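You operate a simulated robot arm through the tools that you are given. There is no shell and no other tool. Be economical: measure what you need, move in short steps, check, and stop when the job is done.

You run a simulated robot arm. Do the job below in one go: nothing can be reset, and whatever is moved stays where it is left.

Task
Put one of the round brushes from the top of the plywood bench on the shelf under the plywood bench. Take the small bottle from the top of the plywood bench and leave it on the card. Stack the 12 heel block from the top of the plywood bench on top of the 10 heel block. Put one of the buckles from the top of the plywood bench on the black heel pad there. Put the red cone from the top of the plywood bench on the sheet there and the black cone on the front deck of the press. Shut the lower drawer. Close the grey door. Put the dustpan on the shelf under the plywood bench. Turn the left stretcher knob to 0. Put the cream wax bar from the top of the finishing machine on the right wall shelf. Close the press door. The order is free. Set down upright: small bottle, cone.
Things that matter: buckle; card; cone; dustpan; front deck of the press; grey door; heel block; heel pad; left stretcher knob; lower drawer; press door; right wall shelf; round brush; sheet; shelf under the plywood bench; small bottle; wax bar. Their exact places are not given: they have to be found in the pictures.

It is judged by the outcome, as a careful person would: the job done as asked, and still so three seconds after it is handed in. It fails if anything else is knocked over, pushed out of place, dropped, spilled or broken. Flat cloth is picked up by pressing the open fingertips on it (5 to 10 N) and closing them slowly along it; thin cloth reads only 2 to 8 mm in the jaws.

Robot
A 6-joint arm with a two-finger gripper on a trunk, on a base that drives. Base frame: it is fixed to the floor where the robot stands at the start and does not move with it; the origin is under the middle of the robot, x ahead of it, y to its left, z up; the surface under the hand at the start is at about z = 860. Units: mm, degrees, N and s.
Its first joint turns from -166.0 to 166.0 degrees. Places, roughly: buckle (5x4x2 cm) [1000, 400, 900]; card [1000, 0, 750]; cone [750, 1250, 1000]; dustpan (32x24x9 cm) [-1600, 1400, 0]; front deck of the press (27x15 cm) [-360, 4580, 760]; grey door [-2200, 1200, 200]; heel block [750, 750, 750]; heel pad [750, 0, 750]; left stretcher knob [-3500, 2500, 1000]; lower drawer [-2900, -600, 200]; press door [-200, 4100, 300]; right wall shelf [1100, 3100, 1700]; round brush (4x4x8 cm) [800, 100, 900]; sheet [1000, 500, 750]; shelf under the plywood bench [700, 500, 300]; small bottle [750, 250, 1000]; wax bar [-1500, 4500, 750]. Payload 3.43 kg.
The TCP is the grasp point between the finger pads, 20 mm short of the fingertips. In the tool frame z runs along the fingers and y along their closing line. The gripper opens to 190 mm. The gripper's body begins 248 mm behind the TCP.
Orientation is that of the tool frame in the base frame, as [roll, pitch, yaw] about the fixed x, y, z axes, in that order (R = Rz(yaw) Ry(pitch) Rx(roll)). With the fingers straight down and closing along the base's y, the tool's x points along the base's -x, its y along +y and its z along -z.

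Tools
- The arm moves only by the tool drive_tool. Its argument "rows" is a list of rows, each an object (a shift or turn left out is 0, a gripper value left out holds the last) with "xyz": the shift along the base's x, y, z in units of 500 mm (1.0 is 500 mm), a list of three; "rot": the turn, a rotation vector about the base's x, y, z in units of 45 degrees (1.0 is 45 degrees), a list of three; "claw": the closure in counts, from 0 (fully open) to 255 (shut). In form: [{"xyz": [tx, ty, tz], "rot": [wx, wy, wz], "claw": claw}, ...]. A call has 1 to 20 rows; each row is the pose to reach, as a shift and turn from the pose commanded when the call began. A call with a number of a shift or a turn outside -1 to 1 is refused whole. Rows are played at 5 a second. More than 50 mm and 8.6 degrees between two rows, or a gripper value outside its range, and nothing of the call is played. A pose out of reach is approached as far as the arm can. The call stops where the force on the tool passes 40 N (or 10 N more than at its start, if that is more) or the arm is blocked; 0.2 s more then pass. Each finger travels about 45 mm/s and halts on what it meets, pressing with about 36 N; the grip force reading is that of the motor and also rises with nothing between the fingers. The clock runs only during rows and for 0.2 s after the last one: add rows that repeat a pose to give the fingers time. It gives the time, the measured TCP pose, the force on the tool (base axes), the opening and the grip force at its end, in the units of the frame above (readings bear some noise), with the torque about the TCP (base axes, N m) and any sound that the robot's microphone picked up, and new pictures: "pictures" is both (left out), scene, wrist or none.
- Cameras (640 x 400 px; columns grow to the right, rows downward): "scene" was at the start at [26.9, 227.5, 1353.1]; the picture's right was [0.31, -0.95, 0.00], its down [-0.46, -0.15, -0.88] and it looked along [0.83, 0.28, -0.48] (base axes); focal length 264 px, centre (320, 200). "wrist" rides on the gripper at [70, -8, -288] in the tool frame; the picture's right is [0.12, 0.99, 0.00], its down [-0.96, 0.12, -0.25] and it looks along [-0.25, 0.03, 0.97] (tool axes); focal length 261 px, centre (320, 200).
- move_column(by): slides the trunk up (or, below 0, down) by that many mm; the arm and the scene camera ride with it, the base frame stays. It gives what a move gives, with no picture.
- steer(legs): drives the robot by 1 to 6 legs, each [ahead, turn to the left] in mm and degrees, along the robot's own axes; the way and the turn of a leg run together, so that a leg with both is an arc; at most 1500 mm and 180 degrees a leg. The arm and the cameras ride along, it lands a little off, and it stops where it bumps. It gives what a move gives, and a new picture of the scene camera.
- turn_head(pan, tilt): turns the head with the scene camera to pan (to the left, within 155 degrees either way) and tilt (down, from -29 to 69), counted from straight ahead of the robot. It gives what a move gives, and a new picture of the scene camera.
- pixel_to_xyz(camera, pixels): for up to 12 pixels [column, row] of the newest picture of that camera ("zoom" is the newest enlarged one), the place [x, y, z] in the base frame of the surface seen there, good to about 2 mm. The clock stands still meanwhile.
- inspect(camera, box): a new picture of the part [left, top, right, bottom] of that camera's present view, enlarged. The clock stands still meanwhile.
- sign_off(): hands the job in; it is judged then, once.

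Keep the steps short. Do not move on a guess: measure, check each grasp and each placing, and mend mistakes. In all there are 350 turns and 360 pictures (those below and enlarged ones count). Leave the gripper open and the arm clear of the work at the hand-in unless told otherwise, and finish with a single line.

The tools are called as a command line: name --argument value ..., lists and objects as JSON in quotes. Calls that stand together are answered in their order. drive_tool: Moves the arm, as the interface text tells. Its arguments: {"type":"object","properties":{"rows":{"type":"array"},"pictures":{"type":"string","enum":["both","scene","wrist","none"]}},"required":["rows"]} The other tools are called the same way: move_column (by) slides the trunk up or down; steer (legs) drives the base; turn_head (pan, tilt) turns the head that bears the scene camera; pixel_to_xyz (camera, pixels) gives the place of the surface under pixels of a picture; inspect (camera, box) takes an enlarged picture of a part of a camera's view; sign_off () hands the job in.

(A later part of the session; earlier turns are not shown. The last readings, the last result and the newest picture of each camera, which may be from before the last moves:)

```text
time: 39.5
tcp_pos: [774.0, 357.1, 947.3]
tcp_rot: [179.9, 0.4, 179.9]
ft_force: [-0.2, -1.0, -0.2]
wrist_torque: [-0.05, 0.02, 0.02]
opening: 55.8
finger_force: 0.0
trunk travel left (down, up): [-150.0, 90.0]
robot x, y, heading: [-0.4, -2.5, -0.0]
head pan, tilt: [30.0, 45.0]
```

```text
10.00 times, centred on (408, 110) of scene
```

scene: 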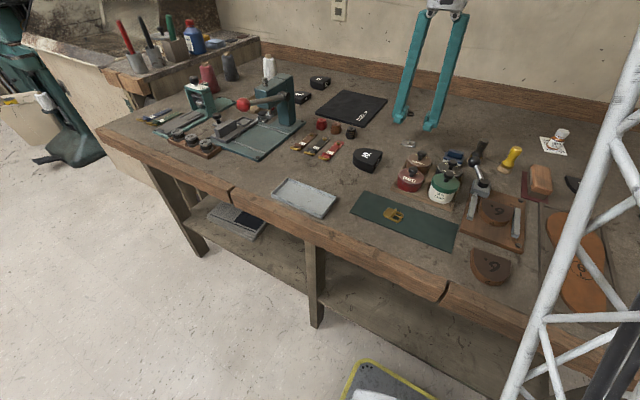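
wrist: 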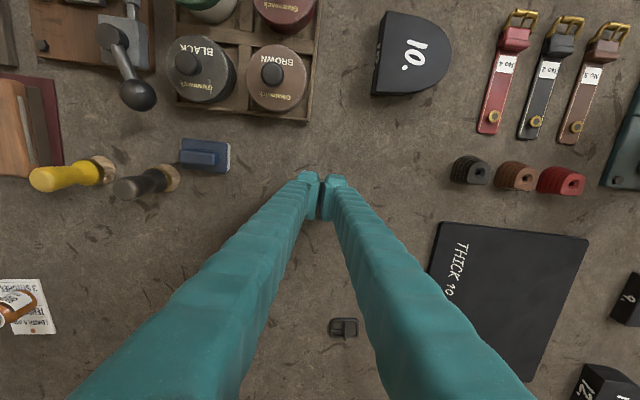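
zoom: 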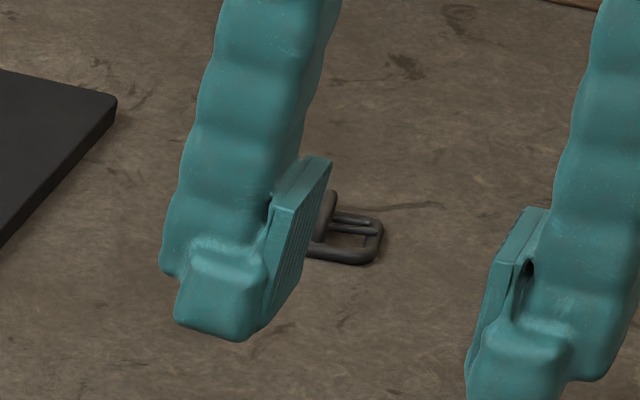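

I'll retry the fin a little higher, reading forces between steps.

drive_tool --rows '[{"xyz": [0, -0.003, -0.06], "claw": 205}, {"xyz": [0, -0.003, -0.1]}, {"xyz": [0, -0.003, -0.112]}, {"xyz": [0, -0.003, -0.112]}, {"xyz": [0, -0.003, -0.112], "claw": 225}, {"xyz": [0, -0.003, -0.112], "claw": 235}, {"xyz": [0, -0.003, -0.112]}, {"xyz": [0, -0.003, -0.112]}, {"xyz": [0, -0.003, -0.112]}]' --pictures "none"

drive_tool --rows '[{"xyz": [0, 0, 0], "claw": 245}, {"xyz": [0, 0, 0], "claw": 250}, {"xyz": [0, 0, 0], "claw": 255}, {"xyz": [0, 0, 0]}]' --pictures "none"

```text
time: 41.5
tcp_pos: [774.2, 353.8, 892.7]
tcp_rot: [179.7, 0.4, 180.0]
ft_force: [-0.3, 0.5, 0.3]
wrist_torque: [0.0, -0.04, 0.01]
opening: 15.1
finger_force: 0.1
trunk travel left (down, up): [-150.0, 90.0]
robot x, y, heading: [-2.6, 0.3, 0.0]
head pan, tilt: [30.0, 45.0]
```

```text
time: 42.5
tcp_pos: [774.8, 354.5, 892.0]
tcp_rot: [179.9, 0.4, -180.0]
ft_force: [0.0, -0.6, 1.7]
wrist_torque: [0.01, -0.01, -0.03]
opening: 6.0
finger_force: 34.1
trunk travel left (down, up): [-150.0, 90.0]
robot x, y, heading: [-1.4, -0.4, 0.3]
head pan, tilt: [30.0, 45.0]
```

Gripped at 6.0 mm with almost no vertical force. Lifting slowly.

drive_tool --rows '[{"xyz": [0, 0, 0]}, {"xyz": [0, 0, 0.004]}, {"xyz": [0, 0, 0.008]}, {"xyz": [0, 0, 0.012]}, {"xyz": [0, 0, 0.016]}, {"xyz": [0, 0, 0.02]}, {"xyz": [0, 0, 0.02]}]' --pictures "wrist"

```text
time: 44.0
tcp_pos: [773.8, 355.1, 904.0]
tcp_rot: [179.8, 0.3, -180.0]
ft_force: [-0.7, -0.2, 0.6]
wrist_torque: [0.01, -0.04, 0.02]
opening: 0.0
finger_force: 34.7
trunk travel left (down, up): [-150.0, 90.0]
robot x, y, heading: [-0.7, 1.4, -0.0]
head pan, tilt: [30.0, 45.0]
```

wrist: 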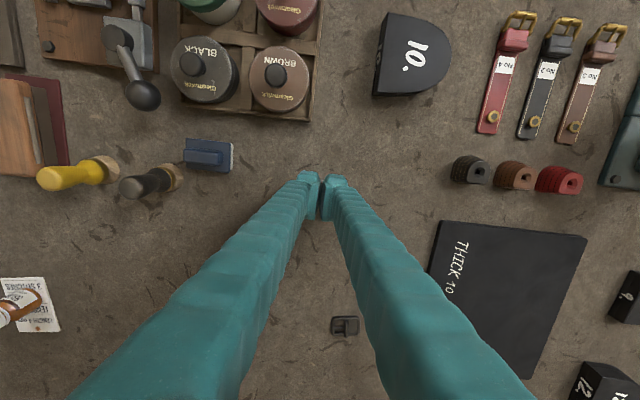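

Slipped with too little overlap. Retry with jaws pre-narrowed, descending until the tips touch the frame, then close.

drive_tool --rows '[{"xyz": [0, 0, 0.0], "claw": 225}, {"xyz": [0, 0, 0]}, {"xyz": [0, 0, 0]}, {"xyz": [0, 0, -0.02]}, {"xyz": [0, 0, -0.028]}, {"xyz": [0, 0, -0.033]}, {"xyz": [0, 0, -0.036]}, {"xyz": [0, 0, -0.036]}]' --pictures "none"

```text
time: 45.9
tcp_pos: [774.2, 354.0, 885.4]
tcp_rot: [179.8, 0.4, -179.9]
ft_force: [-0.6, 0.7, 3.1]
wrist_torque: [-0.04, 0.02, 0.01]
opening: 22.5
finger_force: 0.0
trunk travel left (down, up): [-150.0, 90.0]
robot x, y, heading: [-0.8, 2.4, 0.1]
head pan, tilt: [30.0, 45.0]
```

drive_tool --rows '[{"xyz": [0, 0, 0], "claw": 238}, {"xyz": [0, 0, 0], "claw": 246}, {"xyz": [0, 0, 0]}, {"xyz": [0, 0, 0]}]' --pictures "none"

drive_tool --rows '[{"xyz": [0, 0, 0], "claw": 250}, {"xyz": [0, 0, 0]}, {"xyz": [0, 0, 0]}]' --pictures "none"

```text
time: 46.9
tcp_pos: [773.9, 352.8, 885.2]
tcp_rot: [179.9, 0.3, -179.9]
ft_force: [-0.4, 0.5, 4.3]
wrist_torque: [0.01, 0.0, -0.01]
opening: 6.4
finger_force: 0.0
trunk travel left (down, up): [-150.0, 90.0]
robot x, y, heading: [0.4, -0.3, -0.0]
head pan, tilt: [30.0, 45.0]
```

```text
time: 47.7
tcp_pos: [774.4, 354.6, 889.2]
tcp_rot: [179.8, 0.7, -180.0]
ft_force: [-4.6, -1.5, 26.7]
wrist_torque: [0.03, 0.13, 0.02]
opening: 5.9
finger_force: 34.4
trunk travel left (down, up): [-150.0, 90.0]
robot x, y, heading: [-4.7, -0.4, 0.0]
head pan, tilt: [30.0, 45.0]
stopped in row 3: the force on the tool passed its limit at 42 N (the readings are from after the stop); the commanded pose is now the measured one
```

The fin wedges the jaws upward when gripped along y. I'll rise and turn the gripper 90° to hold the fin end-to-end (along x).

drive_tool --rows '[{"xyz": [0, 0, 0.01], "claw": 230}, {"xyz": [0, 0, 0.08], "claw": 150}, {"xyz": [0, 0, 0.14], "rot": [0, 0, 0.15]}, {"xyz": [0, 0, 0.14], "rot": [0, 0, 0.32]}, {"xyz": [0, 0, 0.14], "rot": [0, 0, 0.49]}, {"xyz": [0, 0, 0.14], "rot": [0, 0, 0.66]}, {"xyz": [0, 0, 0.14], "rot": [0, 0, 0.83]}, {"xyz": [0, 0, 0.14], "rot": [0, 0, 1.0]}]' --pictures "none"

drive_tool --rows '[{"rot": [0, 0, 0.17]}, {"rot": [0, 0, 0.34]}, {"rot": [0, 0, 0.51]}, {"rot": [0, 0, 0.68]}, {"rot": [0, 0, 0.85]}, {"rot": [0, 0, 1.0]}, {"rot": [0, 0, 1.0]}]' --pictures "wrist"

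inspect --camera "wrist" --box '[280, 160, 360, 210]'

```text
time: 49.5
tcp_pos: [774.3, 354.6, 957.8]
tcp_rot: [179.7, 0.6, -134.9]
ft_force: [0.3, 0.4, -0.3]
wrist_torque: [-0.01, -0.01, 0.0]
opening: 78.3
finger_force: 0.1
trunk travel left (down, up): [-150.0, 90.0]
robot x, y, heading: [-0.4, -1.3, 0.0]
head pan, tilt: [30.0, 45.0]
```

```text
time: 51.1
tcp_pos: [774.5, 354.7, 957.9]
tcp_rot: [179.6, 0.5, -90.0]
ft_force: [-0.5, 0.2, 0.0]
wrist_torque: [0.0, 0.02, -0.02]
opening: 78.4
finger_force: 0.0
trunk travel left (down, up): [-150.0, 90.0]
robot x, y, heading: [-1.1, -2.8, 0.2]
head pan, tilt: [30.0, 45.0]
```

wrist: 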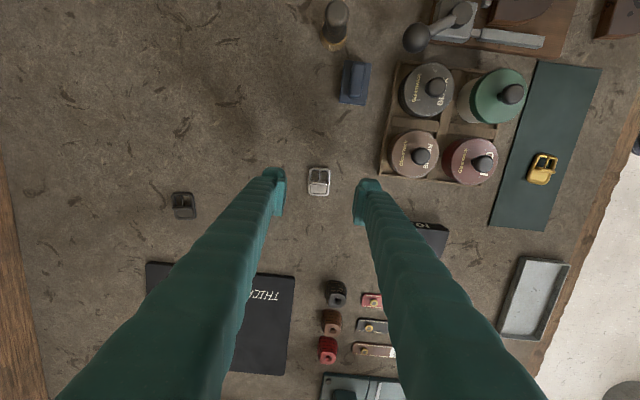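

```text
8.00 times, centred on (320, 185) of wrist
```

zoom: 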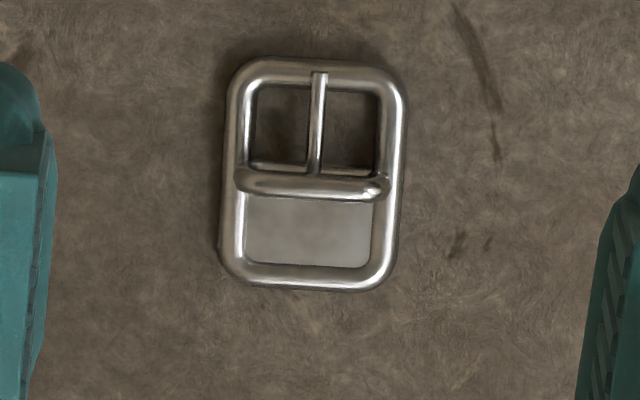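

drive_tool --rows '[{"xyz": [-0.001, 0.003, -0.08], "claw": 180}, {"xyz": [-0.001, 0.003, -0.13]}, {"xyz": [-0.001, 0.003, -0.15]}, {"xyz": [-0.001, 0.003, -0.154]}, {"xyz": [-0.001, 0.003, -0.157]}, {"xyz": [-0.001, 0.003, -0.157]}]' --pictures "none"

```text
time: 52.5
tcp_pos: [772.6, 356.5, 879.6]
tcp_rot: [179.8, 0.5, -90.1]
ft_force: [-0.5, 0.2, 2.6]
wrist_torque: [-0.02, -0.1, -0.01]
opening: 55.6
finger_force: 0.1
trunk travel left (down, up): [-150.0, 90.0]
robot x, y, heading: [-1.7, -0.2, -0.2]
head pan, tilt: [30.0, 45.0]
```

Tips touch the bench (2.6 N). Pressing slightly and closing in steps.

drive_tool --rows '[{"xyz": [0, 0, -0.001], "claw": 195}, {"xyz": [0, 0, -0.001], "claw": 205}, {"xyz": [0, 0, -0.001]}, {"xyz": [0, 0, -0.001], "claw": 212}, {"xyz": [0, 0, -0.001]}, {"xyz": [0, 0, -0.001]}]' --pictures "none"

drive_tool --rows '[{"xyz": [0, 0, 0], "claw": 220}, {"xyz": [0, 0, 0]}, {"xyz": [0, 0, 0]}]' --pictures "wrist"

```text
time: 53.9
tcp_pos: [774.1, 355.0, 879.8]
tcp_rot: [179.8, 0.5, -90.0]
ft_force: [7.8, -2.3, 15.6]
wrist_torque: [-0.1, -0.6, 0.02]
opening: 37.1
finger_force: 4.4
trunk travel left (down, up): [-150.0, 90.0]
robot x, y, heading: [3.4, 2.4, 0.0]
head pan, tilt: [30.0, 45.0]
```

```text
time: 54.7
tcp_pos: [773.3, 355.9, 881.4]
tcp_rot: [179.7, 0.5, -89.9]
ft_force: [2.7, -2.0, 21.3]
wrist_torque: [-0.06, 0.01, 0.02]
opening: 27.8
finger_force: 36.6
trunk travel left (down, up): [-150.0, 90.0]
robot x, y, heading: [0.3, 3.7, -0.2]
head pan, tilt: [30.0, 45.0]
```

wrist: 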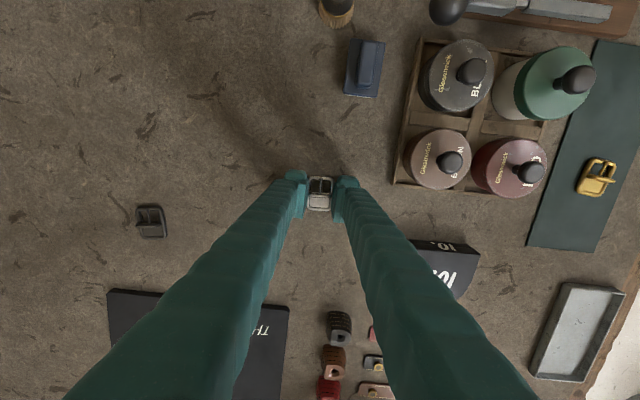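

Gripped at 27.8 mm with 36 N, tips low. Lifting slowly.

drive_tool --rows '[{"xyz": [0, 0, 0.002]}, {"xyz": [0, 0, 0.006]}, {"xyz": [0, 0, 0.012]}, {"xyz": [0, 0, 0.02]}, {"xyz": [0, 0, 0.03]}, {"xyz": [0, 0, 0.05]}, {"xyz": [0, 0, 0.08]}, {"xyz": [0, 0, 0.12]}, {"xyz": [0, 0, 0.12]}]' --pictures "wrist"

```text
time: 56.7
tcp_pos: [773.8, 354.3, 938.3]
tcp_rot: [179.6, 0.5, -90.0]
ft_force: [-0.4, 0.3, 0.0]
wrist_torque: [0.01, -0.03, 0.02]
opening: 27.7
finger_force: 35.8
trunk travel left (down, up): [-150.0, 90.0]
robot x, y, heading: [-0.5, 0.0, 0.0]
head pan, tilt: [30.0, 45.0]
```

wrist: 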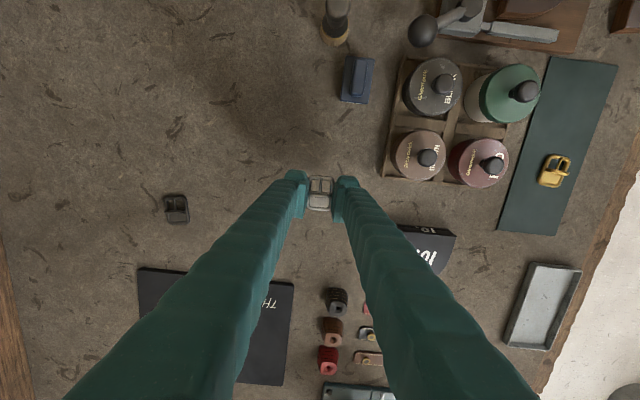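

Buckle held. Carrying it high over the brushes to the black pad at (798, -98).

drive_tool --rows '[{"xyz": [0, 0, 0.07]}, {"xyz": [0, -0.03, 0.13]}, {"xyz": [0.01, -0.1, 0.13]}, {"xyz": [0.02, -0.18, 0.13]}, {"xyz": [0.03, -0.26, 0.13]}, {"xyz": [0.04, -0.34, 0.13]}, {"xyz": [0.048, -0.42, 0.13]}, {"xyz": [0.048, -0.5, 0.13]}, {"xyz": [0.048, -0.58, 0.13]}, {"xyz": [0.048, -0.66, 0.13]}, {"xyz": [0.048, -0.74, 0.13]}, {"xyz": [0.048, -0.82, 0.13]}, {"xyz": [0.048, -0.88, 0.13]}, {"xyz": [0.048, -0.904, 0.13]}, {"xyz": [0.048, -0.904, 0.13]}, {"xyz": [0.048, -0.904, 0.13]}]' --pictures "wrist"

```text
time: 60.1
tcp_pos: [796.8, -97.0, 1001.9]
tcp_rot: [179.6, 0.5, -90.0]
ft_force: [-0.1, 0.3, -0.7]
wrist_torque: [0.01, -0.01, 0.02]
opening: 27.6
finger_force: 35.6
trunk travel left (down, up): [-150.0, 90.0]
robot x, y, heading: [-3.5, -2.7, 0.2]
head pan, tilt: [30.0, 45.0]
```

wrist: 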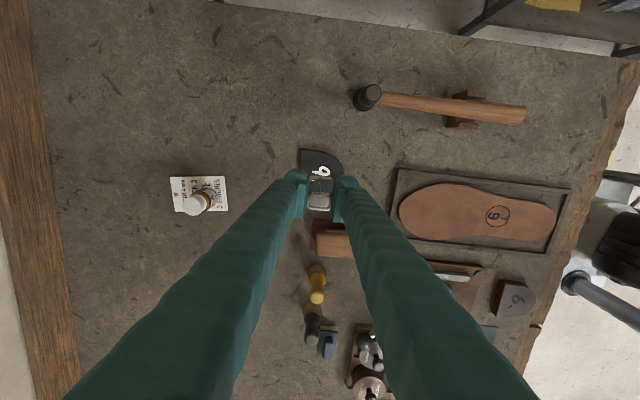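

inspect --camera "wrist" --box '[270, 130, 370, 230]'

pixel_to_xyz --camera "zoom" --pixels '[[200, 100], [250, 90], [300, 110], [340, 140], [200, 80], [300, 170], [370, 190], [190, 130]]'

```text
4.00 times, centred on (320, 180) of wrist
```

zoom: 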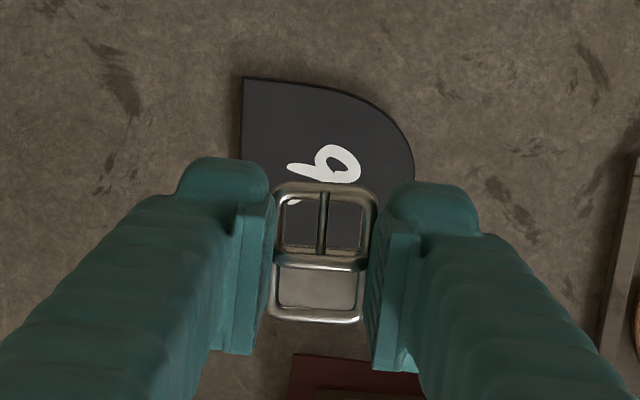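

```text
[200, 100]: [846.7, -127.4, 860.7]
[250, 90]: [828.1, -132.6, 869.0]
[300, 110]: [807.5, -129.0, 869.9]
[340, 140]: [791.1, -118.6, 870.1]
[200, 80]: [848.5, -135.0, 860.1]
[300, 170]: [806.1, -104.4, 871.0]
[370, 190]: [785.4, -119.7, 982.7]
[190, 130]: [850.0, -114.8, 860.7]
```

Pad spans about x 761–831, y -136…-74. Shifting 7 mm and lowering onto it.

drive_tool --rows '[{"xyz": [0, -0.014, -0.07]}, {"xyz": [0, -0.014, -0.15]}, {"xyz": [0, -0.014, -0.2]}, {"xyz": [0, -0.014, -0.214]}, {"xyz": [0, -0.014, -0.219]}, {"xyz": [0, -0.014, -0.221]}, {"xyz": [0, -0.014, -0.221]}]' --pictures "wrist"

```text
time: 61.7
tcp_pos: [797.2, -104.0, 893.0]
tcp_rot: [179.8, 0.5, -90.1]
ft_force: [-0.4, 0.0, -0.1]
wrist_torque: [0.0, 0.0, 0.0]
opening: 27.8
finger_force: 35.9
trunk travel left (down, up): [-150.0, 90.0]
robot x, y, heading: [2.9, -0.2, -0.2]
head pan, tilt: [30.0, 45.0]
```

wrist: 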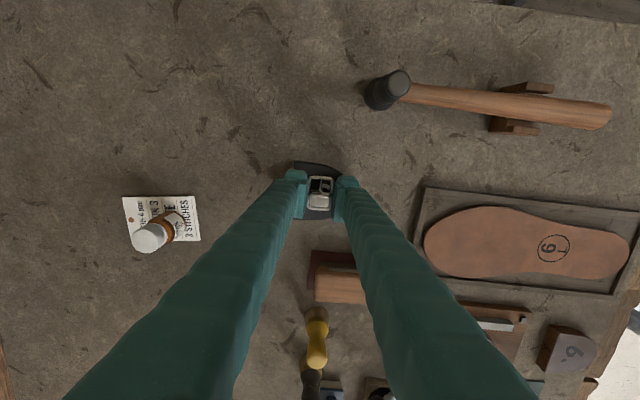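

drive_tool --rows '[{"xyz": [0, 0, -0.004]}, {"xyz": [0, 0, -0.006]}, {"xyz": [0, 0, -0.007]}, {"xyz": [0, 0, -0.007]}]' --pictures "none"

```text
time: 62.7
tcp_pos: [799.3, -103.0, 889.9]
tcp_rot: [179.7, 0.5, -90.1]
ft_force: [0.4, 0.2, 15.5]
wrist_torque: [-0.05, 0.0, 0.0]
opening: 27.7
finger_force: 36.0
trunk travel left (down, up): [-150.0, 90.0]
robot x, y, heading: [1.4, 0.0, -0.0]
head pan, tilt: [30.0, 45.0]
```

Contact (15 N). Easing up 1 mm, opening gently, then rising.

drive_tool --rows '[{"xyz": [0, 0, 0.0025]}, {"xyz": [0, 0, 0.0025], "claw": 210}, {"xyz": [0, 0, 0.0025], "claw": 200}, {"xyz": [0, 0, 0.0025], "claw": 185}, {"xyz": [0, 0, 0.0025]}, {"xyz": [0, 0, 0.0025]}, {"xyz": [0, 0, 0.05]}, {"xyz": [0, 0, 0.13]}, {"xyz": [0, 0, 0.21]}, {"xyz": [0, 0, 0.21]}]' --pictures "wrist"

inspect --camera "wrist" --box '[160, 130, 400, 280]'

```text
time: 64.9
tcp_pos: [800.2, -103.8, 992.6]
tcp_rot: [179.7, 0.5, -90.0]
ft_force: [0.4, -0.2, 0.1]
wrist_torque: [-0.04, 0.01, 0.01]
opening: 52.5
finger_force: 0.1
trunk travel left (down, up): [-150.0, 90.0]
robot x, y, heading: [-2.0, 0.7, 0.2]
head pan, tilt: [30.0, 45.0]
```

wrist: 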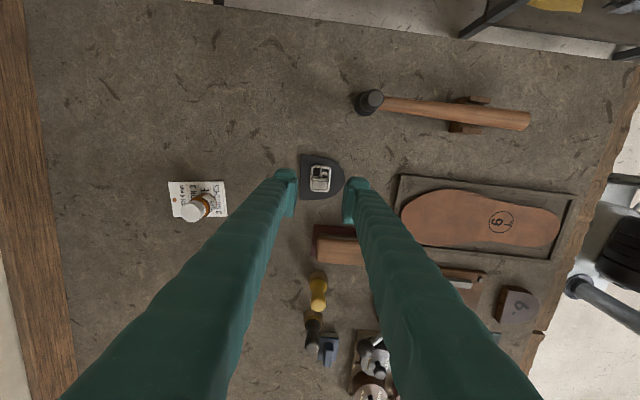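

```text
2.67 times, centred on (280, 205) of wrist
```

zoom: 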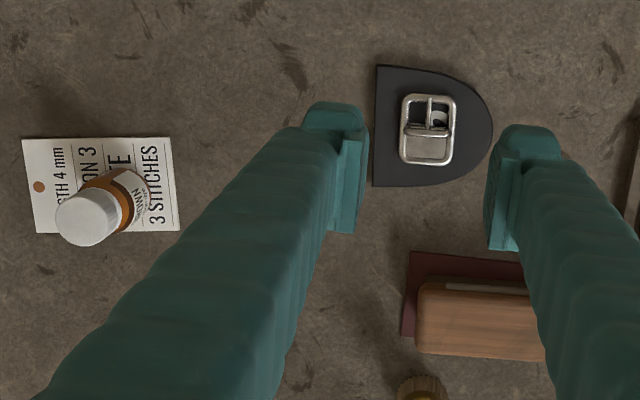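

Buckle lies on the pad. Next the yellow round brush; I'll move the arm back for a view and measure its surroundings.

drive_tool --rows '[{"xyz": [-0.05, 0.05, 0.05], "rot": [0, 0, -0.17], "claw": 130}, {"xyz": [-0.1, 0.1, 0.1], "rot": [0, 0, -0.34]}, {"xyz": [-0.15, 0.15, 0.15], "rot": [0, 0, -0.51]}, {"xyz": [-0.2, 0.2, 0.2], "rot": [0, 0, -0.68]}, {"xyz": [-0.25, 0.25, 0.25], "rot": [0, 0, -0.85]}, {"xyz": [-0.3, 0.3, 0.3], "rot": [0, 0, -1]}, {"xyz": [-0.35, 0.37, 0.32], "rot": [0, 0, -1]}, {"xyz": [-0.4, 0.4, 0.32], "rot": [0, 0, -1]}]' --pictures "none"

drive_tool --rows '[{"rot": [0, 0, -0.17]}, {"rot": [0, 0, -0.34]}, {"rot": [0, 0, -0.51]}, {"rot": [0, 0, -0.68]}, {"rot": [0, 0, -0.85]}, {"rot": [0, 0, -1]}, {"rot": [0, 0, -1]}]' --pictures "both"

```text
time: 66.7
tcp_pos: [598.4, 99.1, 1154.1]
tcp_rot: [179.6, 0.5, -135.0]
ft_force: [-0.5, -0.4, -0.2]
wrist_torque: [0.05, 0.11, 0.01]
opening: 93.2
finger_force: 0.0
trunk travel left (down, up): [-150.0, 90.0]
robot x, y, heading: [3.3, -0.8, -0.0]
head pan, tilt: [30.0, 45.0]
```

```text
time: 68.3
tcp_pos: [598.5, 97.5, 1153.5]
tcp_rot: [179.7, 0.6, -180.0]
ft_force: [0.4, -1.2, -0.5]
wrist_torque: [0.0, -0.02, 0.0]
opening: 93.0
finger_force: 0.0
trunk travel left (down, up): [-150.0, 90.0]
robot x, y, heading: [-1.0, -3.8, -0.0]
head pan, tilt: [30.0, 45.0]
```

scene: 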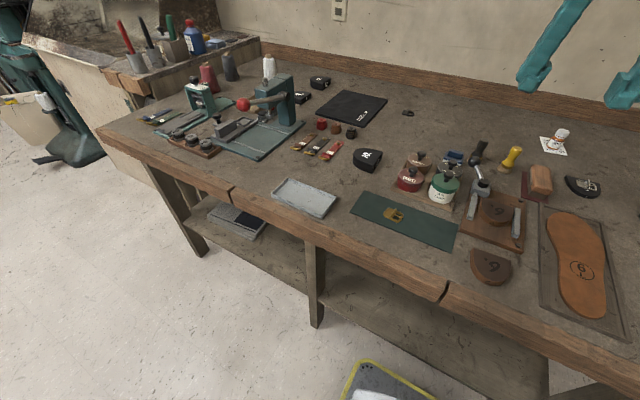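
wrist: 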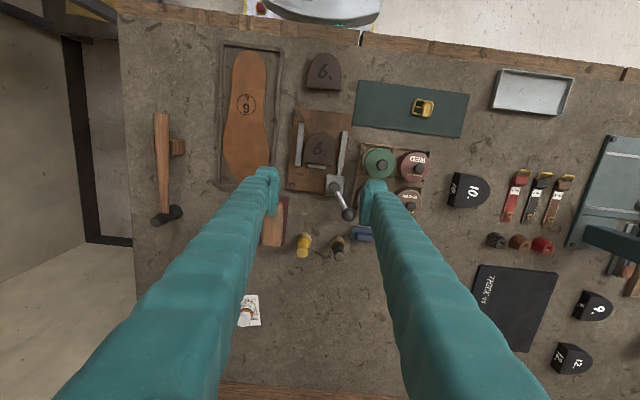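

pixel_to_xyz --camera "wrist" --pixels '[[303, 237], [303, 243], [304, 252], [348, 213], [338, 192], [273, 225], [285, 210], [338, 240], [348, 205], [330, 178]]'

pixel_to_xyz --camera "scene" --pixels '[[515, 150], [511, 156], [507, 165], [508, 160], [543, 170], [540, 180], [480, 165], [483, 185]]'

inspect --camera "scene" --box '[450, 130, 570, 205]'

```text
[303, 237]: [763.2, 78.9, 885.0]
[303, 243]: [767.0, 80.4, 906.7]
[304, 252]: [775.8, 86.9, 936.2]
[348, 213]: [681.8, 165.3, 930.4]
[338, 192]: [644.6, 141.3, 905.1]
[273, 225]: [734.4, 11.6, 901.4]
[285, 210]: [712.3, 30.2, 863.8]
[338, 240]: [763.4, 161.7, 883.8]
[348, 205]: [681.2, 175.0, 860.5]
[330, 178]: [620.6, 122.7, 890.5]
```

```text
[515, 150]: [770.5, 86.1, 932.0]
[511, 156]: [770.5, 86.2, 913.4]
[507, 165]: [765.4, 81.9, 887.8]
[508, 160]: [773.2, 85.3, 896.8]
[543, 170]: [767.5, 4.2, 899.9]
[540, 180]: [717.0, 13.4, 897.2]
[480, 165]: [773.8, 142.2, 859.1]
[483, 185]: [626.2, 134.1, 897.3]
```

```text
5.33 times, centred on (510, 168) of scene
```

zoom: 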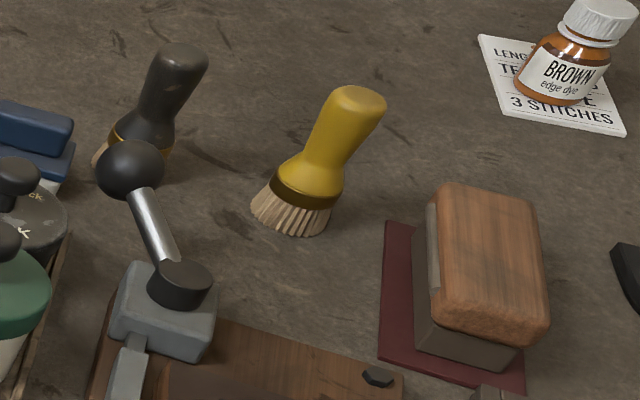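

Yellow brush at (780, 86), top 937. Tilting the tool 45° forward (so the brush can later go upright under the bench) and lining up.

drive_tool --rows '[{"xyz": [0.02, -0.003, -0.03], "rot": [0, -0.17, 0]}, {"xyz": [0.05, -0.006, -0.07], "rot": [0, -0.34, 0]}, {"xyz": [0.08, -0.009, -0.12], "rot": [0, -0.51, 0]}, {"xyz": [0.11, -0.015, -0.18], "rot": [0, -0.68, 0]}, {"xyz": [0.14, -0.02, -0.23], "rot": [0, -0.85, 0]}, {"xyz": [0.163, -0.023, -0.277], "rot": [0, -1, 0]}, {"xyz": [0.163, -0.023, -0.277], "rot": [0, -1, 0], "claw": 160}, {"xyz": [0.163, -0.023, -0.277], "rot": [0, -1, 0]}]' --pictures "both"

```text
time: 70.1
tcp_pos: [680.4, 87.8, 1017.2]
tcp_rot: [179.7, 45.5, 180.0]
ft_force: [0.0, 0.1, -0.5]
wrist_torque: [0.03, 0.0, 0.02]
opening: 70.8
finger_force: 0.0
trunk travel left (down, up): [-150.0, 90.0]
robot x, y, heading: [-1.7, 0.9, 0.0]
head pan, tilt: [30.0, 45.0]
```

scene: 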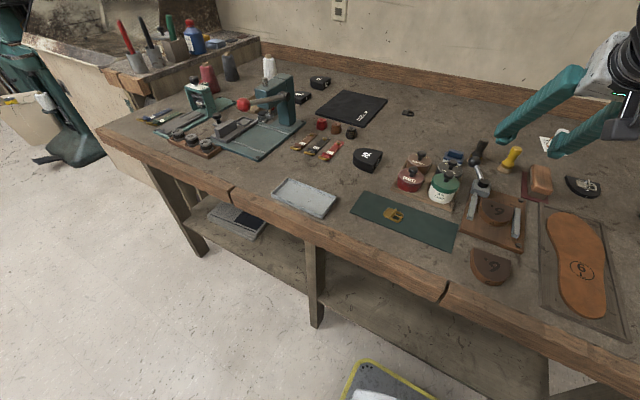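
wrist: 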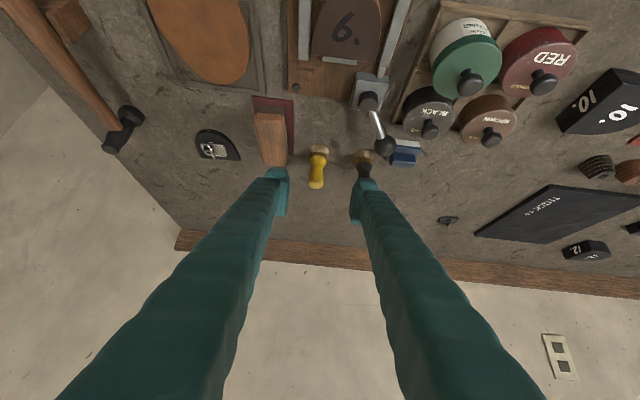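

drive_tool --rows '[{"xyz": [0.05, -0.003, -0.05], "claw": 170}, {"xyz": [0.1, -0.003, -0.1]}, {"xyz": [0.15, -0.003, -0.15]}, {"xyz": [0.19, -0.003, -0.19]}, {"xyz": [0.205, -0.003, -0.208]}, {"xyz": [0.205, -0.003, -0.208]}]' --pictures "wrist"

inspect --camera "wrist" --box '[240, 130, 400, 230]'

```text
time: 71.7
tcp_pos: [783.8, 86.3, 915.9]
tcp_rot: [179.7, 45.9, -179.8]
ft_force: [-8.1, -0.2, 20.8]
wrist_torque: [-1.28, 0.28, -0.5]
opening: 64.6
finger_force: 1.0
trunk travel left (down, up): [-150.0, 90.0]
robot x, y, heading: [2.3, 1.3, 0.0]
head pan, tilt: [30.0, 45.0]
stopped in row 6: the force on the tool passed its limit at 41 N (the readings are from after the stop); the commanded pose is now the measured one
```

wrist: 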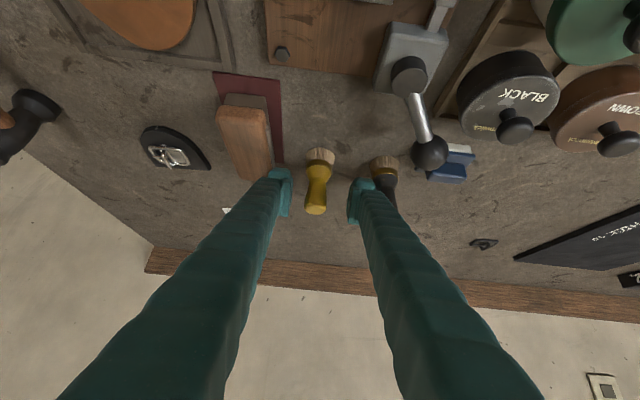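

```text
4.00 times, centred on (320, 180) of wrist
```

zoom: 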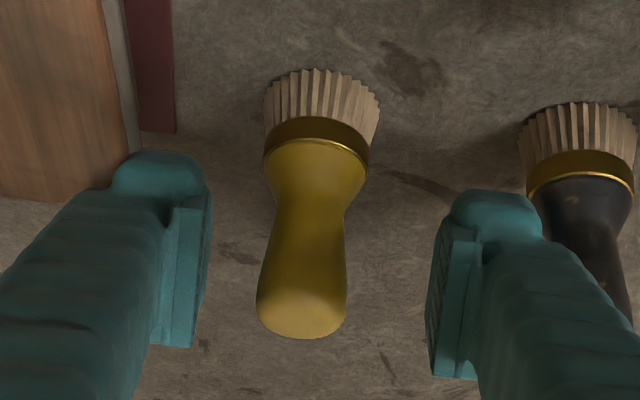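

The left finger touched the wooden brush. Backing off, narrowing the jaws, then trying again.

drive_tool --rows '[{"xyz": [-0.01, 0, 0.01]}, {"xyz": [-0.04, 0, 0.04]}, {"xyz": [-0.04, 0, 0.04], "claw": 205}, {"xyz": [-0.04, 0, 0.04]}, {"xyz": [-0.04, 0, 0.04]}, {"xyz": [-0.04, 0, 0.04]}]' --pictures "wrist"

inspect --camera "wrist" --box '[200, 90, 440, 240]'

```text
time: 73.1
tcp_pos: [762.4, 86.0, 932.7]
tcp_rot: [179.8, 45.8, -179.8]
ft_force: [0.6, 0.1, -0.5]
wrist_torque: [-0.02, -0.01, -0.01]
opening: 37.6
finger_force: 0.1
trunk travel left (down, up): [-150.0, 90.0]
robot x, y, heading: [2.4, -1.3, 0.1]
head pan, tilt: [30.0, 45.0]
```

wrist: 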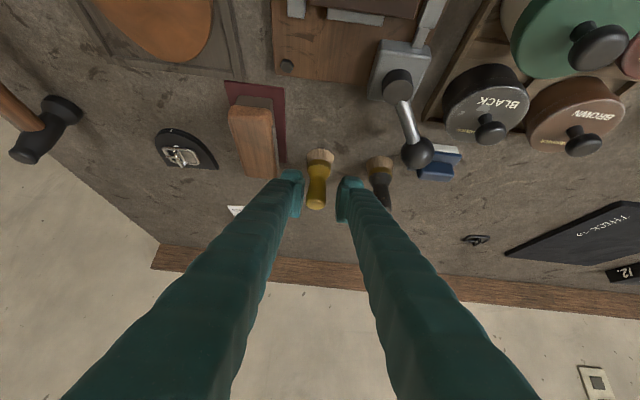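

```text
2.67 times, centred on (320, 165) of wrist
```

zoom: 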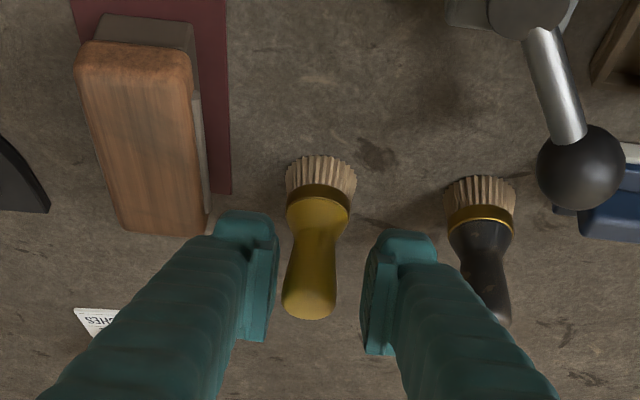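

drive_tool --rows '[{"xyz": [0.02, 0, -0.015]}, {"xyz": [0.038, -0.002, -0.034]}, {"xyz": [0.038, -0.002, -0.034]}, {"xyz": [0.038, -0.002, -0.034], "claw": 255}, {"xyz": [0.038, -0.002, -0.034]}, {"xyz": [0.038, -0.002, -0.034]}, {"xyz": [0.038, -0.002, -0.034]}, {"xyz": [0.038, -0.002, -0.034]}, {"xyz": [0.038, -0.002, -0.034]}]' --pictures "wrist"

inspect --camera "wrist" --box '[240, 130, 400, 230]'

```text
time: 75.1
tcp_pos: [781.3, 84.5, 916.8]
tcp_rot: [179.7, 45.8, -179.9]
ft_force: [0.4, -0.4, 0.4]
wrist_torque: [-0.02, 0.0, -0.01]
opening: 18.6
finger_force: 35.7
trunk travel left (down, up): [-150.0, 90.0]
robot x, y, heading: [-4.4, -1.3, 0.1]
head pan, tilt: [30.0, 45.0]
```

wrist: 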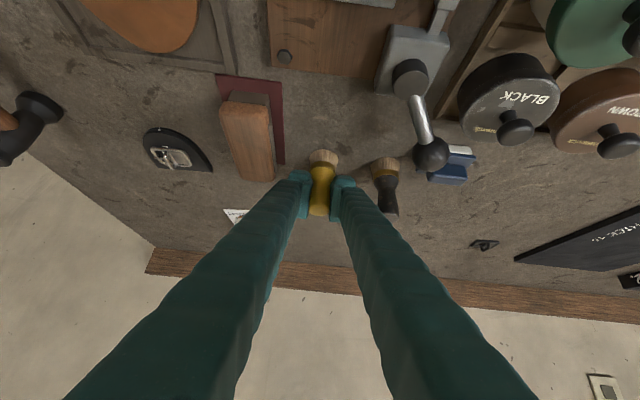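

```text
4.00 times, centred on (320, 180) of wrist
```

zoom: 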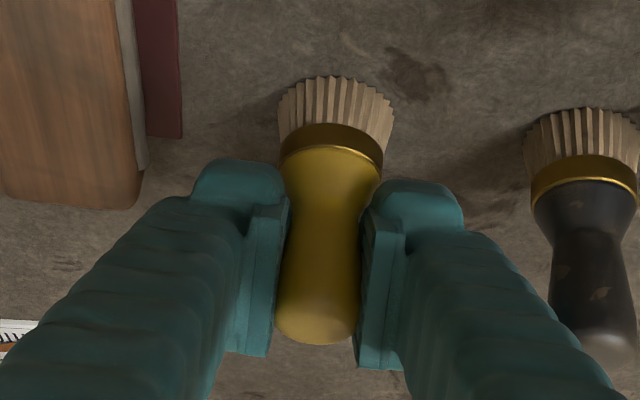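

Good grip on the handle (18.6 mm). Lifting straight up, then drawing back toward the front of the bench.

drive_tool --rows '[{"xyz": [0, 0, 0.03]}, {"xyz": [0, 0, 0.08]}, {"xyz": [0, 0, 0.15]}, {"xyz": [0, 0, 0.22]}, {"xyz": [0, 0, 0.28]}, {"xyz": [-0.06, 0, 0.3]}, {"xyz": [-0.14, 0, 0.3]}, {"xyz": [-0.22, 0, 0.3]}, {"xyz": [-0.3, 0, 0.3]}, {"xyz": [-0.3, 0, 0.3]}]' --pictures "both"

```text
time: 77.3
tcp_pos: [633.7, 86.4, 1065.0]
tcp_rot: [179.7, 45.7, -179.9]
ft_force: [0.2, 1.3, -0.7]
wrist_torque: [-0.01, 0.04, -0.02]
opening: 18.6
finger_force: 35.4
trunk travel left (down, up): [-150.0, 90.0]
robot x, y, heading: [-1.5, -2.0, 0.1]
head pan, tilt: [30.0, 45.0]
```

scene: 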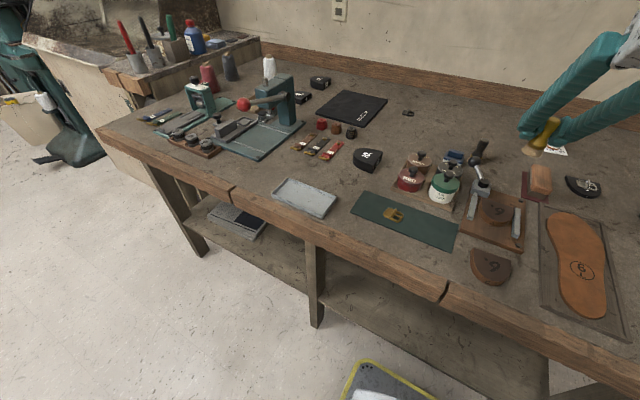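
wrist: 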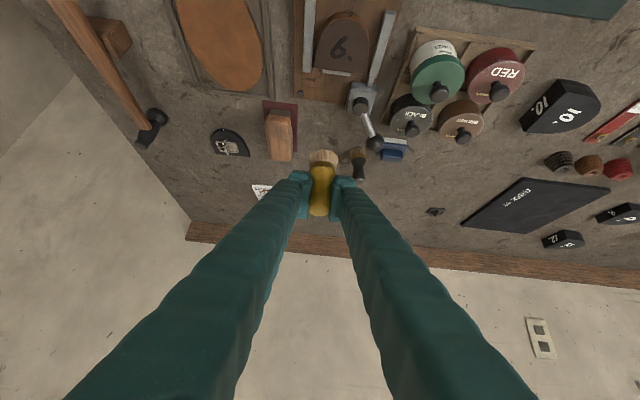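

pixel_to_xyz --camera "scene" --pixels '[[270, 258], [285, 245], [315, 320], [315, 250], [350, 305], [400, 330], [430, 345], [380, 290], [420, 310], [240, 222], [215, 260], [340, 325]]'

inspect --camera "scene" --box '[170, 180, 490, 380]'

```text
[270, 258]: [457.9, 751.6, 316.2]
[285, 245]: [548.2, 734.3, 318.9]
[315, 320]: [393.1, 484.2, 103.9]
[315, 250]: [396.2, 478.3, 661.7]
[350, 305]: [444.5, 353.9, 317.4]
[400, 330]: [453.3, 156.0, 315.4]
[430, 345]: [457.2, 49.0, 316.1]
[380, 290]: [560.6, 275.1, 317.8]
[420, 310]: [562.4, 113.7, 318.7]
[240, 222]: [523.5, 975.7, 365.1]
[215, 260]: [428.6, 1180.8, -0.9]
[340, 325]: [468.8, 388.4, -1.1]
```

```text
2.00 times, centred on (330, 280) of scene
```

zoom: 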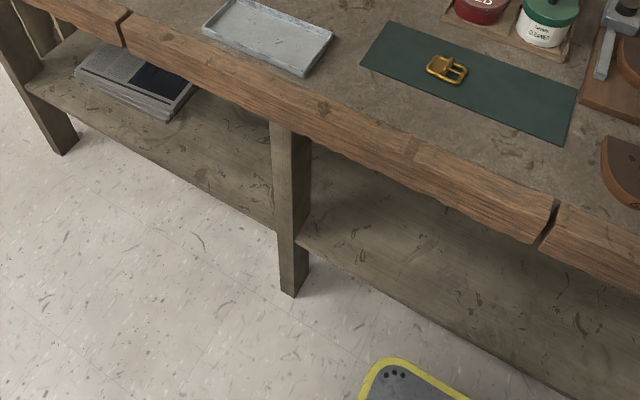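

Shelf top z 317, front edge x≈440, middle leg y≈480. Backing the robot 350 mm to make room, and lowering the trunk.

steer --legs '[[-350, 0]]'

move_column --by -150

```text
time: 79.5
tcp_pos: [280.0, 86.5, 1065.1]
tcp_rot: [179.7, 45.7, -179.9]
ft_force: [-0.1, -0.1, -0.1]
wrist_torque: [0.0, 0.04, -0.01]
opening: 18.5
finger_force: 36.0
trunk travel left (down, up): [-150.0, 90.0]
robot x, y, heading: [-350.8, -0.2, 0.2]
head pan, tilt: [30.0, 45.0]
```

scene: 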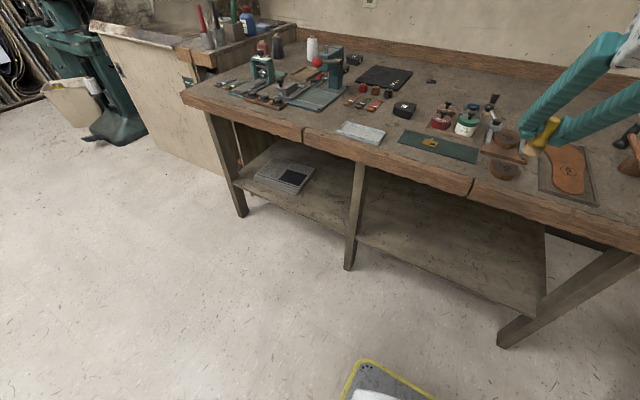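

```text
time: 81.3
tcp_pos: [280.3, 86.0, 915.1]
tcp_rot: [179.7, 45.7, -179.9]
ft_force: [-0.1, -0.8, -1.1]
wrist_torque: [0.0, -0.03, -0.02]
opening: 18.6
finger_force: 35.8
trunk travel left (down, up): [0.0, 240.0]
robot x, y, heading: [-349.8, 0.3, 0.2]
head pan, tilt: [30.0, 45.0]
```

Lowering in front of the bench to z≈480, shifting to y≈180.

drive_tool --rows '[{"xyz": [0, 0.02, -0.08]}, {"xyz": [0, 0.04, -0.16]}, {"xyz": [0, 0.06, -0.24]}, {"xyz": [0, 0.08, -0.32]}, {"xyz": [0, 0.1, -0.4]}, {"xyz": [0, 0.12, -0.48]}, {"xyz": [0, 0.14, -0.56]}, {"xyz": [0, 0.16, -0.64]}, {"xyz": [0, 0.18, -0.72]}, {"xyz": [0, 0.19, -0.8]}, {"xyz": [0, 0.19, -0.87]}, {"xyz": [0, 0.19, -0.87]}]' --pictures "both"

```text
time: 83.9
tcp_pos: [356.9, 229.5, 562.8]
tcp_rot: [179.7, 45.5, -179.8]
ft_force: [-0.9, 0.6, 0.5]
wrist_torque: [0.04, -0.02, 0.02]
opening: 18.6
finger_force: 36.2
out of reach, approached as far as the arm can: row 6, 7, 8, 9, 10, 11, 12
trunk travel left (down, up): [0.0, 240.0]
robot x, y, heading: [-352.7, 2.7, 0.0]
head pan, tilt: [30.0, 45.0]
```

scene: 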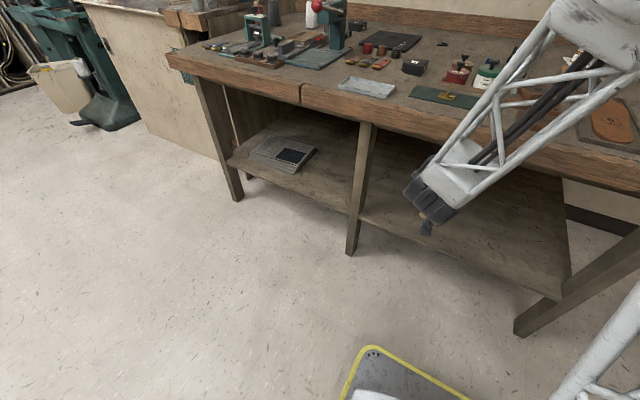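
wrist: 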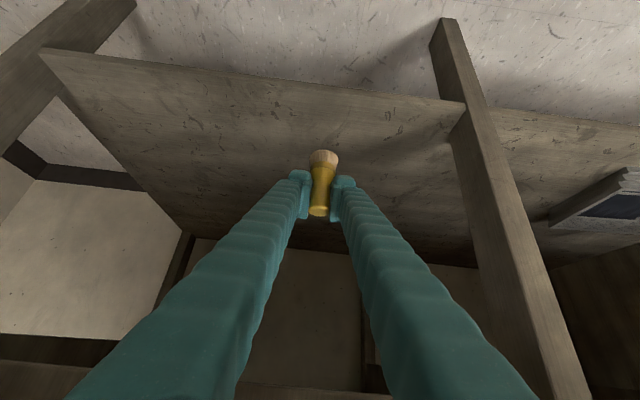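

drive_tool --rows '[{"xyz": [0, 0, 0]}]' --pictures "none"

```text
time: 84.3
tcp_pos: [357.9, 229.9, 561.0]
tcp_rot: [179.8, 45.3, -179.9]
ft_force: [-0.2, 0.1, 0.0]
wrist_torque: [0.01, 0.05, -0.03]
opening: 18.6
finger_force: 35.9
trunk travel left (down, up): [0.0, 240.0]
robot x, y, heading: [-353.3, -1.1, 0.0]
head pan, tilt: [30.0, 45.0]
```

drive_tool --rows '[{"xyz": [0.04, 0, 0]}, {"xyz": [0.08, 0, 0]}, {"xyz": [0.08, 0, 0]}]' --pictures "none"

```text
time: 85.1
tcp_pos: [398.1, 230.4, 562.7]
tcp_rot: [179.7, 45.6, -179.8]
ft_force: [0.1, 0.3, 0.0]
wrist_torque: [0.02, -0.01, 0.04]
opening: 18.6
finger_force: 35.6
trunk travel left (down, up): [0.0, 240.0]
robot x, y, heading: [-351.6, 1.7, 0.4]
head pan, tilt: [30.0, 45.0]
```

drive_tool --rows '[{"xyz": [0.06, -0.01, -0.03]}, {"xyz": [0.12, -0.02, -0.07]}, {"xyz": [0.18, -0.03, -0.12]}, {"xyz": [0.24, -0.04, -0.18]}, {"xyz": [0.26, -0.05, -0.23]}, {"xyz": [0.26, -0.06, -0.28]}, {"xyz": [0.26, -0.06, -0.32]}, {"xyz": [0.26, -0.06, -0.32]}]' --pictures "both"

```text
time: 86.9
tcp_pos: [531.3, 202.5, 405.4]
tcp_rot: [-179.2, 45.3, -179.2]
ft_force: [0.0, -0.4, 0.0]
wrist_torque: [0.02, 0.0, 0.05]
opening: 18.7
finger_force: 35.7
out of reach, approached as far as the arm can: row 7, 8
trunk travel left (down, up): [0.0, 240.0]
robot x, y, heading: [-349.6, 2.3, 0.2]
head pan, tilt: [30.0, 45.0]
```

scene: 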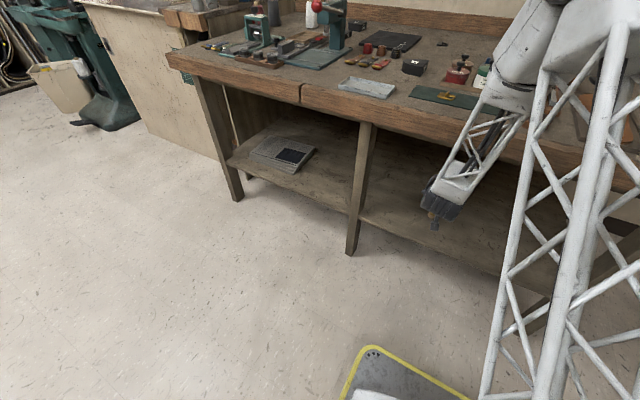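
wrist: 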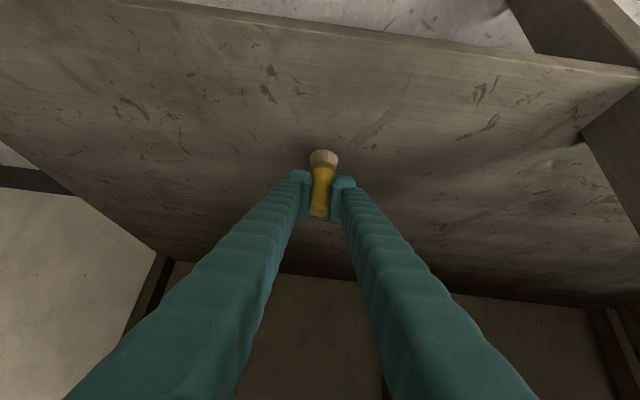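

Need ~32 mm lower; trying further out under the shelf where the arm is less folded.

drive_tool --rows '[{"xyz": [0.05, 0, 0.0]}, {"xyz": [0.1, 0, 0.0]}, {"xyz": [0.1, 0, -0.03]}, {"xyz": [0.1, 0, -0.05]}, {"xyz": [0.1, 0, -0.05]}]' --pictures "none"

```text
time: 88.1
tcp_pos: [581.9, 203.4, 381.1]
tcp_rot: [-179.4, 45.4, -179.4]
ft_force: [0.1, 0.1, -0.3]
wrist_torque: [-0.01, 0.01, 0.01]
opening: 18.6
finger_force: 35.7
trunk travel left (down, up): [0.0, 240.0]
robot x, y, heading: [-354.0, -0.4, 0.1]
head pan, tilt: [30.0, 45.0]
```

drive_tool --rows '[{"xyz": [0, 0, -0.008]}, {"xyz": [0, 0, -0.012]}, {"xyz": [0, 0, -0.014]}, {"xyz": [0, 0, -0.014]}]' --pictures "wrist"

inspect --camera "wrist" --box '[270, 130, 370, 230]'

```text
time: 89.1
tcp_pos: [584.0, 204.3, 376.7]
tcp_rot: [-179.4, 45.4, -179.3]
ft_force: [-0.5, -0.5, -1.4]
wrist_torque: [-0.02, -0.01, -0.02]
opening: 18.9
finger_force: 36.5
out of reach, approached as far as the arm can: row 1, 2, 3, 4
trunk travel left (down, up): [0.0, 240.0]
robot x, y, heading: [-350.7, -1.4, 0.4]
head pan, tilt: [30.0, 45.0]
```

wrist: 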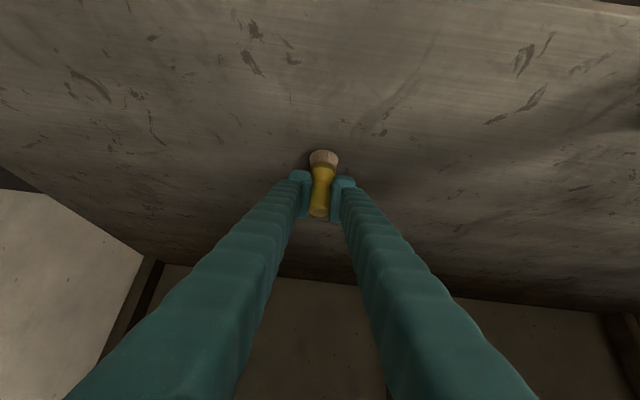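

```text
4.00 times, centred on (320, 180) of wrist
```

zoom: 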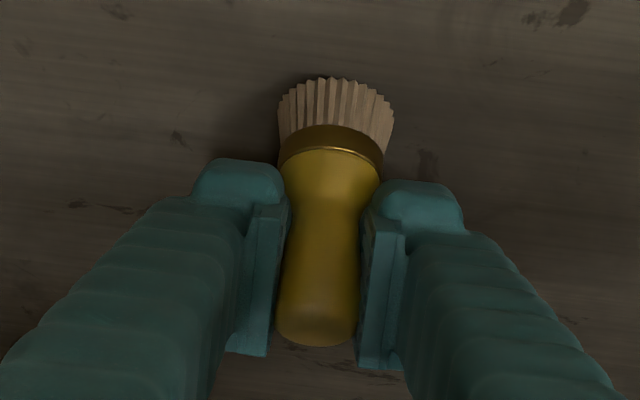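

drive_tool --rows '[{"xyz": [0.05, 0, 0.0]}, {"xyz": [0.06, 0, -0.006]}, {"xyz": [0.06, 0, -0.009]}, {"xyz": [0.06, 0, -0.009]}]' --pictures "none"

```text
time: 90.1
tcp_pos: [603.9, 205.5, 375.7]
tcp_rot: [-179.8, 45.4, -179.2]
ft_force: [-0.1, -0.4, 0.1]
wrist_torque: [0.0, 0.02, -0.03]
opening: 18.8
finger_force: 36.0
trunk travel left (down, up): [0.0, 240.0]
robot x, y, heading: [-354.7, -3.8, 0.9]
head pan, tilt: [30.0, 45.0]
```

drive_tool --rows '[{"xyz": [0, 0, -0.003]}]' --pictures "scene"

```text
time: 90.5
tcp_pos: [603.1, 205.0, 376.6]
tcp_rot: [-179.6, 45.6, -179.4]
ft_force: [0.2, -0.2, -0.2]
wrist_torque: [-0.03, -0.01, 0.0]
opening: 18.9
finger_force: 35.5
trunk travel left (down, up): [0.0, 240.0]
robot x, y, heading: [-353.3, -3.6, 0.8]
head pan, tilt: [30.0, 45.0]
```

scene: 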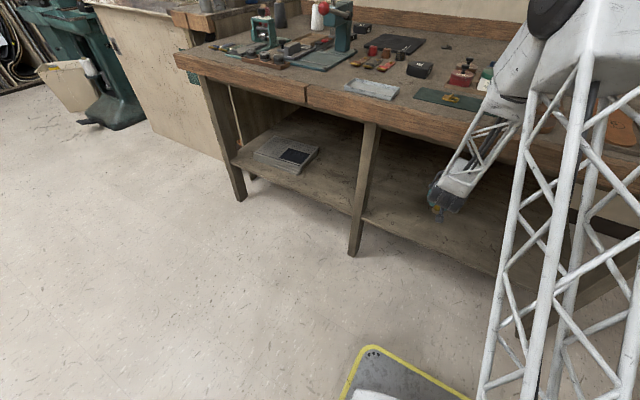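

The robot was nudged 0.8°, so the forearm is leaning on the bench edge. Retreating upward and out, then driving back farther for a flatter reach.

drive_tool --rows '[{"xyz": [-0.05, 0, 0.04]}, {"xyz": [-0.1, 0, 0.09]}, {"xyz": [-0.18, 0, 0.12]}, {"xyz": [-0.26, 0, 0.15]}, {"xyz": [-0.34, 0, 0.2]}, {"xyz": [-0.34, 0, 0.2]}]' --pictures "none"

steer --legs '[[-200, 0]]'

```text
time: 91.9
tcp_pos: [442.9, 206.0, 469.7]
tcp_rot: [179.7, 45.6, 180.0]
ft_force: [1.3, -0.5, -0.5]
wrist_torque: [-0.03, -0.03, 0.0]
opening: 18.8
finger_force: 35.9
trunk travel left (down, up): [0.0, 240.0]
robot x, y, heading: [-350.8, 1.8, -0.2]
head pan, tilt: [30.0, 45.0]
```

```text
time: 93.5
tcp_pos: [247.8, 204.8, 469.7]
tcp_rot: [179.7, 45.7, -179.8]
ft_force: [-0.3, 0.1, -0.2]
wrist_torque: [0.0, 0.01, 0.03]
opening: 18.6
finger_force: 35.6
trunk travel left (down, up): [0.0, 240.0]
robot x, y, heading: [-546.7, -2.3, 0.3]
head pan, tilt: [30.0, 45.0]
```

scene: 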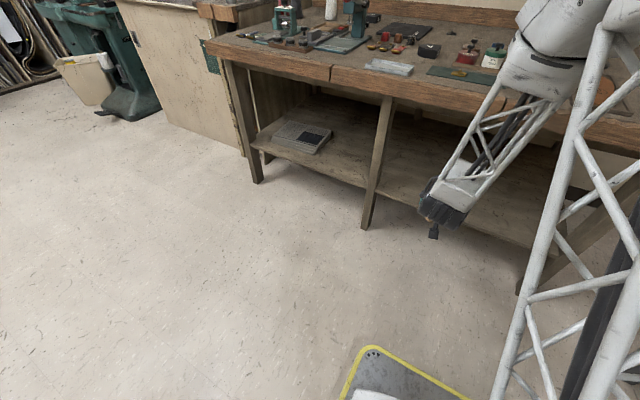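

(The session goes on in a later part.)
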